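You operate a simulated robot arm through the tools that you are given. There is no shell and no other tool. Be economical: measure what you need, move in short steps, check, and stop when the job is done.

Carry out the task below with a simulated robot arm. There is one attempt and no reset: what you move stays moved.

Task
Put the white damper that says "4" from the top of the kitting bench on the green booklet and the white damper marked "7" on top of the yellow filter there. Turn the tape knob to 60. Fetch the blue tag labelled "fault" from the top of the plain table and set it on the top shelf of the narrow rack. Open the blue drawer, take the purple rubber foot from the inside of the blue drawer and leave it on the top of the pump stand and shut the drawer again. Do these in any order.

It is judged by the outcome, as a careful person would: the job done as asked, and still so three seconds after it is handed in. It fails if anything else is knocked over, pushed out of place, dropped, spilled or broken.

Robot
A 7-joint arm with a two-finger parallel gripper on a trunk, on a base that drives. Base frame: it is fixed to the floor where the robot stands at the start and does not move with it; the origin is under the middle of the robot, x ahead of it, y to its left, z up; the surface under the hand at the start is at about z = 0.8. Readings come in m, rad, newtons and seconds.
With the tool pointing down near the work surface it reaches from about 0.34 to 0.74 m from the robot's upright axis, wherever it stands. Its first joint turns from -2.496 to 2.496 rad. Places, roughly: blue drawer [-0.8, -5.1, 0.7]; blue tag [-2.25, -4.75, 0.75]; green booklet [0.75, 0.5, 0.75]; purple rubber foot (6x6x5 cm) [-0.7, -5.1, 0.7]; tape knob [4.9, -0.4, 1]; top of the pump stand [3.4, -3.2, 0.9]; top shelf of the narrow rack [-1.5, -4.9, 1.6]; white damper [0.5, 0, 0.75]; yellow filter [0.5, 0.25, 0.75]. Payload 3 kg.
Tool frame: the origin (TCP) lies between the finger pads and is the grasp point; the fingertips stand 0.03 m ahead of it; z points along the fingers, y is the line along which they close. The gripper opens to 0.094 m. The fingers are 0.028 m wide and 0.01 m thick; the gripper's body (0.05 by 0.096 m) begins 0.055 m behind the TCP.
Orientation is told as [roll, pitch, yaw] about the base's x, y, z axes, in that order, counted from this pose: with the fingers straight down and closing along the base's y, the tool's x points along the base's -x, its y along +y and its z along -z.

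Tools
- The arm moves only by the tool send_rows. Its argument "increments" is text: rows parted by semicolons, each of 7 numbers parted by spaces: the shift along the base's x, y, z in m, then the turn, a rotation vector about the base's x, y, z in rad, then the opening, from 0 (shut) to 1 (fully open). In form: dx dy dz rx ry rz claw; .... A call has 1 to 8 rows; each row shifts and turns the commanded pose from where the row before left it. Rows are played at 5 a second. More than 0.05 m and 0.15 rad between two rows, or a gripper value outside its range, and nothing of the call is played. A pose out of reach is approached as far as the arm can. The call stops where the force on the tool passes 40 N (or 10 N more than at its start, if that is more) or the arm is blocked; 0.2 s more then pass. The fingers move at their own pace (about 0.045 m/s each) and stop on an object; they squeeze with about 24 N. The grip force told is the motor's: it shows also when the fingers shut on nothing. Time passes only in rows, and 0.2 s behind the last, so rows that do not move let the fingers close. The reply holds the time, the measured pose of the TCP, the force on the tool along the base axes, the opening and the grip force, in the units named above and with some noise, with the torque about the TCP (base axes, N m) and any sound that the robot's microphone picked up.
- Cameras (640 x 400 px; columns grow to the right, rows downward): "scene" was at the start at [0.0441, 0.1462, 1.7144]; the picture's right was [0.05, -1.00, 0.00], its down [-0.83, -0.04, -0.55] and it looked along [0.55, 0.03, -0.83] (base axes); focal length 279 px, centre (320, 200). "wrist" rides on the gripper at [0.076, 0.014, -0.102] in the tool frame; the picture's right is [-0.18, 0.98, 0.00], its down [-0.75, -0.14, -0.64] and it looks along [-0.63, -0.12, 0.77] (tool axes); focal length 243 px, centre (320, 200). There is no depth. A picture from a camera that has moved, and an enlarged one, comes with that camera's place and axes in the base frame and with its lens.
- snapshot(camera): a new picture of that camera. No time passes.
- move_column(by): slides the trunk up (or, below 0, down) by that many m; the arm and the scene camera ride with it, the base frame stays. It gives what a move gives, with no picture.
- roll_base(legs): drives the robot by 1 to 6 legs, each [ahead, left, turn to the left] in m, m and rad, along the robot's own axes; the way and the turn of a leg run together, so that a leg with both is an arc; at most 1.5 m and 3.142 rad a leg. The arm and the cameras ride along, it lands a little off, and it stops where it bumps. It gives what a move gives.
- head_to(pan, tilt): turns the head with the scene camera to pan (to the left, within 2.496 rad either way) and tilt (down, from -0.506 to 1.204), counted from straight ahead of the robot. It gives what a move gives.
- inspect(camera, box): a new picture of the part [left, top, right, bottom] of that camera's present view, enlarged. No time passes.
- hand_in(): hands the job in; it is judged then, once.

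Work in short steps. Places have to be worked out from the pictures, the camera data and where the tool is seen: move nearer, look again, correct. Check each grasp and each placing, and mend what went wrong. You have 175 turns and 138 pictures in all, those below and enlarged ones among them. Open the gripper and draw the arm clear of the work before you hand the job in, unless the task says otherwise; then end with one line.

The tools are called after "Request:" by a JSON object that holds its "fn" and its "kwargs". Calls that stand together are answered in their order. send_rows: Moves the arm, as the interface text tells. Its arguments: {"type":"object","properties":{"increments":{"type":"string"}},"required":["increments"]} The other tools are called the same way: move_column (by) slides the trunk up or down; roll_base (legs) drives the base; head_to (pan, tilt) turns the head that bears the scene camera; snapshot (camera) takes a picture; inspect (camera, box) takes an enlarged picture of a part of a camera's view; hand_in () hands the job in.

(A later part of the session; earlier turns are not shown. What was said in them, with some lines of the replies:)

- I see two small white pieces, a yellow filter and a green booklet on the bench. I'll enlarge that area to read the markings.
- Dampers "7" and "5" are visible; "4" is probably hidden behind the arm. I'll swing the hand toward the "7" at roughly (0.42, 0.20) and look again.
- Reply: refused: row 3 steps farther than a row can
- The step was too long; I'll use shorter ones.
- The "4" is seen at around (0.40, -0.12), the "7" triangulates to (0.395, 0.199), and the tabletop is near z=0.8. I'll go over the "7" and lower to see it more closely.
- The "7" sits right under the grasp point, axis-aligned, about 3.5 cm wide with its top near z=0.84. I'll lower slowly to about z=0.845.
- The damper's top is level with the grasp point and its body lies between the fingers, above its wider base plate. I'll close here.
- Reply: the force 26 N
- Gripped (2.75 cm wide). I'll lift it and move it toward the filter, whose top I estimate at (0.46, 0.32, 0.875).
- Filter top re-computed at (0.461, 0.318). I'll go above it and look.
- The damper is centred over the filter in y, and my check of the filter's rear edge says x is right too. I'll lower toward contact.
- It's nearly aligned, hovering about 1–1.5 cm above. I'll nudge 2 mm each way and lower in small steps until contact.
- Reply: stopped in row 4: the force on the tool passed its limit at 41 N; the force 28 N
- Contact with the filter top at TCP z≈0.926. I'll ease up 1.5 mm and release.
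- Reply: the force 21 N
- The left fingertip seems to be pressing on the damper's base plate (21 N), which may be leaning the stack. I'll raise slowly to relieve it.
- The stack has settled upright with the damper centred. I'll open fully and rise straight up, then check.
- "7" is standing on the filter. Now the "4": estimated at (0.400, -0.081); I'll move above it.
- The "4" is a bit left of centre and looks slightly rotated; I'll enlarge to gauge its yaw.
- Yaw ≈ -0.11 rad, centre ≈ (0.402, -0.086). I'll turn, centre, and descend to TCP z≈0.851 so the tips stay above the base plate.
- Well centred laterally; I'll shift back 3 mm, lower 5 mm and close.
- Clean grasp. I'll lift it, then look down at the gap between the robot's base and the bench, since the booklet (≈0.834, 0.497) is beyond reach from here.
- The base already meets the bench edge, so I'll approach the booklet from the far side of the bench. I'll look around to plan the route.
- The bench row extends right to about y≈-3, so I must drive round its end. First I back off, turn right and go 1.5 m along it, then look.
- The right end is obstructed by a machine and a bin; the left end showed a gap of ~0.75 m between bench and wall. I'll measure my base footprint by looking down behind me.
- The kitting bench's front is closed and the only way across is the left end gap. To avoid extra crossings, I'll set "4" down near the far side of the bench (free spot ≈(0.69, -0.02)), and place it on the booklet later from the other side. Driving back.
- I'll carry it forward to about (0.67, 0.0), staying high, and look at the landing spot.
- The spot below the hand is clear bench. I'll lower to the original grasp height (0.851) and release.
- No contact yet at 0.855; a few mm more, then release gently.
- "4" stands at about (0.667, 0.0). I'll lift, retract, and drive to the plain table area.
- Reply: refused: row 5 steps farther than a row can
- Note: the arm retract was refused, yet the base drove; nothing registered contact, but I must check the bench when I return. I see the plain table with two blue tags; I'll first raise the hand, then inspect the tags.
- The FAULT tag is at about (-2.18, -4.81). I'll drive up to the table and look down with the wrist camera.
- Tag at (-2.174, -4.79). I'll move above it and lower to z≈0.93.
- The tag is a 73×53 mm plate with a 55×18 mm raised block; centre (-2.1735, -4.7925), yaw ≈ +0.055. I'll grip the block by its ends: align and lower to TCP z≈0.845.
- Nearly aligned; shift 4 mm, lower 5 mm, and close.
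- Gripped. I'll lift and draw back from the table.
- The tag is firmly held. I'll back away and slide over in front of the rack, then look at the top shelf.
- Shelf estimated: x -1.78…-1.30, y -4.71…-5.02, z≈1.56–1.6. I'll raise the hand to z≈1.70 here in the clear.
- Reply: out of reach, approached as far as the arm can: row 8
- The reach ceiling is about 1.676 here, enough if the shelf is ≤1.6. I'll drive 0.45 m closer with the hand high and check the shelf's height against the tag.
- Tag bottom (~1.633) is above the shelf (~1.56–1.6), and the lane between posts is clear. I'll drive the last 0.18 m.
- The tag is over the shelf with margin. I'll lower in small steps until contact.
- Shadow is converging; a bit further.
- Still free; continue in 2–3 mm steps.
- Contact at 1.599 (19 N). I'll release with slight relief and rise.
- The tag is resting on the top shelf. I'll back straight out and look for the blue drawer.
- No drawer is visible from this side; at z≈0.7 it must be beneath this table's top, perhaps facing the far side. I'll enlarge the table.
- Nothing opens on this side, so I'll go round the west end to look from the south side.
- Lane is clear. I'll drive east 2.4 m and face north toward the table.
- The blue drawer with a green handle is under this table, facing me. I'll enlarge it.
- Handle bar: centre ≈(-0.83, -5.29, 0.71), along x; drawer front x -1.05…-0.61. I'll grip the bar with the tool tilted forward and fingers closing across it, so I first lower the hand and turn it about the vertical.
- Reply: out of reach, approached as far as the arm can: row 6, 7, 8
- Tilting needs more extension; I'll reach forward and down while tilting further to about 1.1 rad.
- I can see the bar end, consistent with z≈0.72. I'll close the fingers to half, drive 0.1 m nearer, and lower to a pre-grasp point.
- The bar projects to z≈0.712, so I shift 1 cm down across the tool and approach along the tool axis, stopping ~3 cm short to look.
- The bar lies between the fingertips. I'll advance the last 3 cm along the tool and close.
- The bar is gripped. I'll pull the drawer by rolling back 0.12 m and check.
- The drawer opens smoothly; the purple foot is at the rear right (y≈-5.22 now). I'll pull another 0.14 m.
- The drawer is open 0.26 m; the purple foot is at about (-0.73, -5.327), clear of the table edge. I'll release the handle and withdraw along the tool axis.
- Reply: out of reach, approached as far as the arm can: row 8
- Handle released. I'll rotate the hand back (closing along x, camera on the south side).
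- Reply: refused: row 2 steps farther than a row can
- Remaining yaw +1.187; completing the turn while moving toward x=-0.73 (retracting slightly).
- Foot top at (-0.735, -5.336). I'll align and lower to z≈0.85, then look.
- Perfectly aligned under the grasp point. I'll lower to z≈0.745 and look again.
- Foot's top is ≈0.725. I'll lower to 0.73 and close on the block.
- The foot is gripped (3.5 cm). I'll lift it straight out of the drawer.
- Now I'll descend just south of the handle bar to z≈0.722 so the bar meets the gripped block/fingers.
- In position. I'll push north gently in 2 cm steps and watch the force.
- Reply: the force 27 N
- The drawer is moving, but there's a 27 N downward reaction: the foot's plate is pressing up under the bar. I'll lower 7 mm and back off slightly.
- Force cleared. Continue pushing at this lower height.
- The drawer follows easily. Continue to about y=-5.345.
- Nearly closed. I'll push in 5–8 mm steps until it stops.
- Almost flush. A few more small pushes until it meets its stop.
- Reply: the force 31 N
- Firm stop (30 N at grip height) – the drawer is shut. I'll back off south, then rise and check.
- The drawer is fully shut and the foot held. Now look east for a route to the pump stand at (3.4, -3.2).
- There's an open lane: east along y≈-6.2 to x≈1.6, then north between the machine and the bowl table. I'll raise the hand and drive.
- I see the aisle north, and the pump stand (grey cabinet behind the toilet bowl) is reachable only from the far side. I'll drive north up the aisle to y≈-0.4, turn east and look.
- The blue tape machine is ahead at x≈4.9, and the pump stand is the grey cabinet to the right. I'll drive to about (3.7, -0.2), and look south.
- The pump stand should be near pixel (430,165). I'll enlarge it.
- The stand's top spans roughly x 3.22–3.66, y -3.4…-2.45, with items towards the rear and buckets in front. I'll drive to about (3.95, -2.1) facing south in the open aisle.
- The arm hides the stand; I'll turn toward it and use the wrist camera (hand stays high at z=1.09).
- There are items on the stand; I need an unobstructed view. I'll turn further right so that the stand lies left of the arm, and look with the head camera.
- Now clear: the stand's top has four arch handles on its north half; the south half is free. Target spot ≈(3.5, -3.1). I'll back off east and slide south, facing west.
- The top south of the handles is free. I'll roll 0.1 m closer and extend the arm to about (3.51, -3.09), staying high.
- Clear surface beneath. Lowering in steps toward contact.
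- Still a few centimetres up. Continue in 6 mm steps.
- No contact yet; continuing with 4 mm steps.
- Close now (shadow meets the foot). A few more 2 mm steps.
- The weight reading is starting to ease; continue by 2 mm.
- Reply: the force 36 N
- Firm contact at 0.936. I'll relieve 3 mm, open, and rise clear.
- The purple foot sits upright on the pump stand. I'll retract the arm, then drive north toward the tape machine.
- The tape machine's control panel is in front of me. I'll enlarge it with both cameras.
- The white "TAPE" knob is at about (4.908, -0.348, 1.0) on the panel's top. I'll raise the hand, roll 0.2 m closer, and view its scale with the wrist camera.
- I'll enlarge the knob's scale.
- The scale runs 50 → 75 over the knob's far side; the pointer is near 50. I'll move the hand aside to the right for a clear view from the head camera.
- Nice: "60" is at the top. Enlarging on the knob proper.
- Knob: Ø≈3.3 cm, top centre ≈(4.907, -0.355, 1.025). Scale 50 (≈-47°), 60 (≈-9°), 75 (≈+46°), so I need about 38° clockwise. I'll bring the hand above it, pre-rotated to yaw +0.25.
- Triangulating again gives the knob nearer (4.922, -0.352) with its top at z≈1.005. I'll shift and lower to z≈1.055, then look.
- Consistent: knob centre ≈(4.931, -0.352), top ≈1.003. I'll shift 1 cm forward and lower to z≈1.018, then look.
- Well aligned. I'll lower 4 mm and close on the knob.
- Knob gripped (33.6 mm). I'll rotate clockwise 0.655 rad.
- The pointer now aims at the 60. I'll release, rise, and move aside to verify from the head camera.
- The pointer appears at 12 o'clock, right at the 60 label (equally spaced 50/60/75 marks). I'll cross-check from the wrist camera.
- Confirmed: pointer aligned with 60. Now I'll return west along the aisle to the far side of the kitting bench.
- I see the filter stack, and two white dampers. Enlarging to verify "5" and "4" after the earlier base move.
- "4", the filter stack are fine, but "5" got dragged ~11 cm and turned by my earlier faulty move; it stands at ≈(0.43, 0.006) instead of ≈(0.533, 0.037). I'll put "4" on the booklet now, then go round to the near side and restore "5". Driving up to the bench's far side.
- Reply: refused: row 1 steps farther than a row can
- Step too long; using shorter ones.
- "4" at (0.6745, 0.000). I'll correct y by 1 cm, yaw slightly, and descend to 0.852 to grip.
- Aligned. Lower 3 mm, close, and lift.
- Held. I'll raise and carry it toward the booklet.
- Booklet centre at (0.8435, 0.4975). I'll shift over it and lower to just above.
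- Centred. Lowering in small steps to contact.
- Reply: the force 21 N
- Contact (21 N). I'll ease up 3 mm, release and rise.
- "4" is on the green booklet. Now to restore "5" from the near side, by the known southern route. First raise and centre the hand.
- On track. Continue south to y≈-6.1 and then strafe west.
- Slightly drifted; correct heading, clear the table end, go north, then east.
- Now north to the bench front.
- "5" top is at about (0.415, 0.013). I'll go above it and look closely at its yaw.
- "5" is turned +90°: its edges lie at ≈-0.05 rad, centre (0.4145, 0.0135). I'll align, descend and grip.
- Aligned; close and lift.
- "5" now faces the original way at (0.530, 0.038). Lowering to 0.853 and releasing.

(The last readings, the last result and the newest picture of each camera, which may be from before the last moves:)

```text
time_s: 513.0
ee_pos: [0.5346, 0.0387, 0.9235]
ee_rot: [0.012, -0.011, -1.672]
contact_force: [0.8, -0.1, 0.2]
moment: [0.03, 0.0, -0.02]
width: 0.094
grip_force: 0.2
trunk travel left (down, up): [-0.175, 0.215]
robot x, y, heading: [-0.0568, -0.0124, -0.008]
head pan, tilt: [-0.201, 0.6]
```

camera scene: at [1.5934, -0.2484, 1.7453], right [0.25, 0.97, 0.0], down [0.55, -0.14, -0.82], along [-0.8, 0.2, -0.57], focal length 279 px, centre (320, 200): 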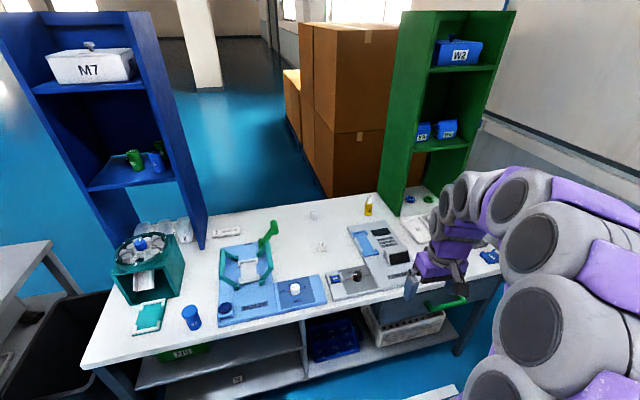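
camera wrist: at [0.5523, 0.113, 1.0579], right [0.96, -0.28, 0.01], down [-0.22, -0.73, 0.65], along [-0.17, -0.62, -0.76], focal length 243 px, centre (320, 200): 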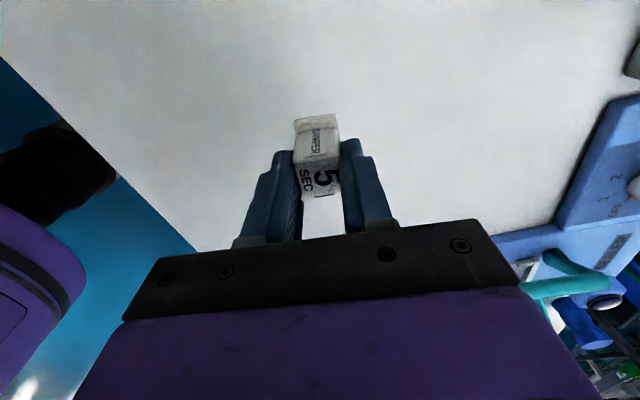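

Released and risen. I'll lift further, draw the arm clear to the right, and check the whole bench.

Request:
{"fn": "send_rows", "kwargs": {"increments": "0 0 0.048 0 0 0 1; 0 0 0.048 0 0 0 1; 0 0 0.048 0 0 0 1; -0.02 -0.04 0.02 0 0 0 1; -0.02 -0.04 0.02 0 0 0 1; -0.02 -0.04 0 0 0 0 1; -0.02 -0.045 0 0 0 0 1; -0.02 -0.045 0 0 0 0 1"}}

Request:
{"fn": "head_to", "kwargs": {"pan": 0.052, "tilt": 0.981}}

Request:
{"fn": "inspect", "kwargs": {"camera": "scene", "box": [200, 120, 400, 280]}}

```text
time_s: 514.8
ee_pos: [0.4334, -0.1754, 1.1088]
ee_rot: [0.013, -0.007, -1.672]
contact_force: [0.0, -0.1, -0.6]
moment: [-0.01, -0.03, -0.02]
width: 0.0939
grip_force: 0.0
trunk travel left (down, up): [-0.175, 0.215]
robot x, y, heading: [-0.0538, -0.0067, -0.008]
head pan, tilt: [-0.201, 0.6]
```

```text
time_s: 515.7
ee_pos: [0.4342, -0.1732, 1.108]
ee_rot: [0.011, -0.009, -1.672]
contact_force: [-0.4, 0.7, -1.0]
moment: [0.0, 0.01, 0.0]
width: 0.0939
grip_force: 0.0
trunk travel left (down, up): [-0.175, 0.215]
robot x, y, heading: [-0.058, -0.009, -0.01]
head pan, tilt: [0.052, 0.981]
```

```text
2.50 times, centred on (300, 200) of scene
camera zoom: at [-0.0093, 0.1342, 1.7147], right [0.05, -1.0, 0.0], down [-0.83, -0.04, -0.56], along [0.55, 0.03, -0.83], focal length 697 px, centre (370, 200)
```

zoom: 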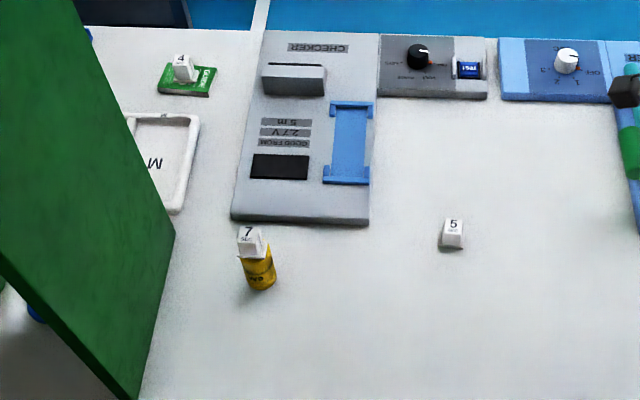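

Everything on the bench is right: "7" on the filter, "4" on the booklet, "5" restored. I'll roll back to clear the work and hand in.

Request:
{"fn": "roll_base", "kwargs": {"legs": [[-0.4, 0, 0]]}}

Request:
{"fn": "hand_in", "kwargs": {}}

```text
time_s: 518.2
ee_pos: [0.0332, -0.1682, 1.1102]
ee_rot: [0.013, -0.01, -1.666]
contact_force: [0.1, 0.1, -0.5]
moment: [-0.03, 0.01, 0.01]
width: 0.0937
grip_force: 0.1
trunk travel left (down, up): [-0.175, 0.215]
robot x, y, heading: [-0.4629, -0.0073, 0.001]
head pan, tilt: [0.052, 0.981]
```

```text
The job is handed in.
```

All the tasks are done and the job is handed in; on the way I accidentally dragged damper "5" about 11 cm and turned it, then set it back upright within about a centimetre of its original place by my estimate.
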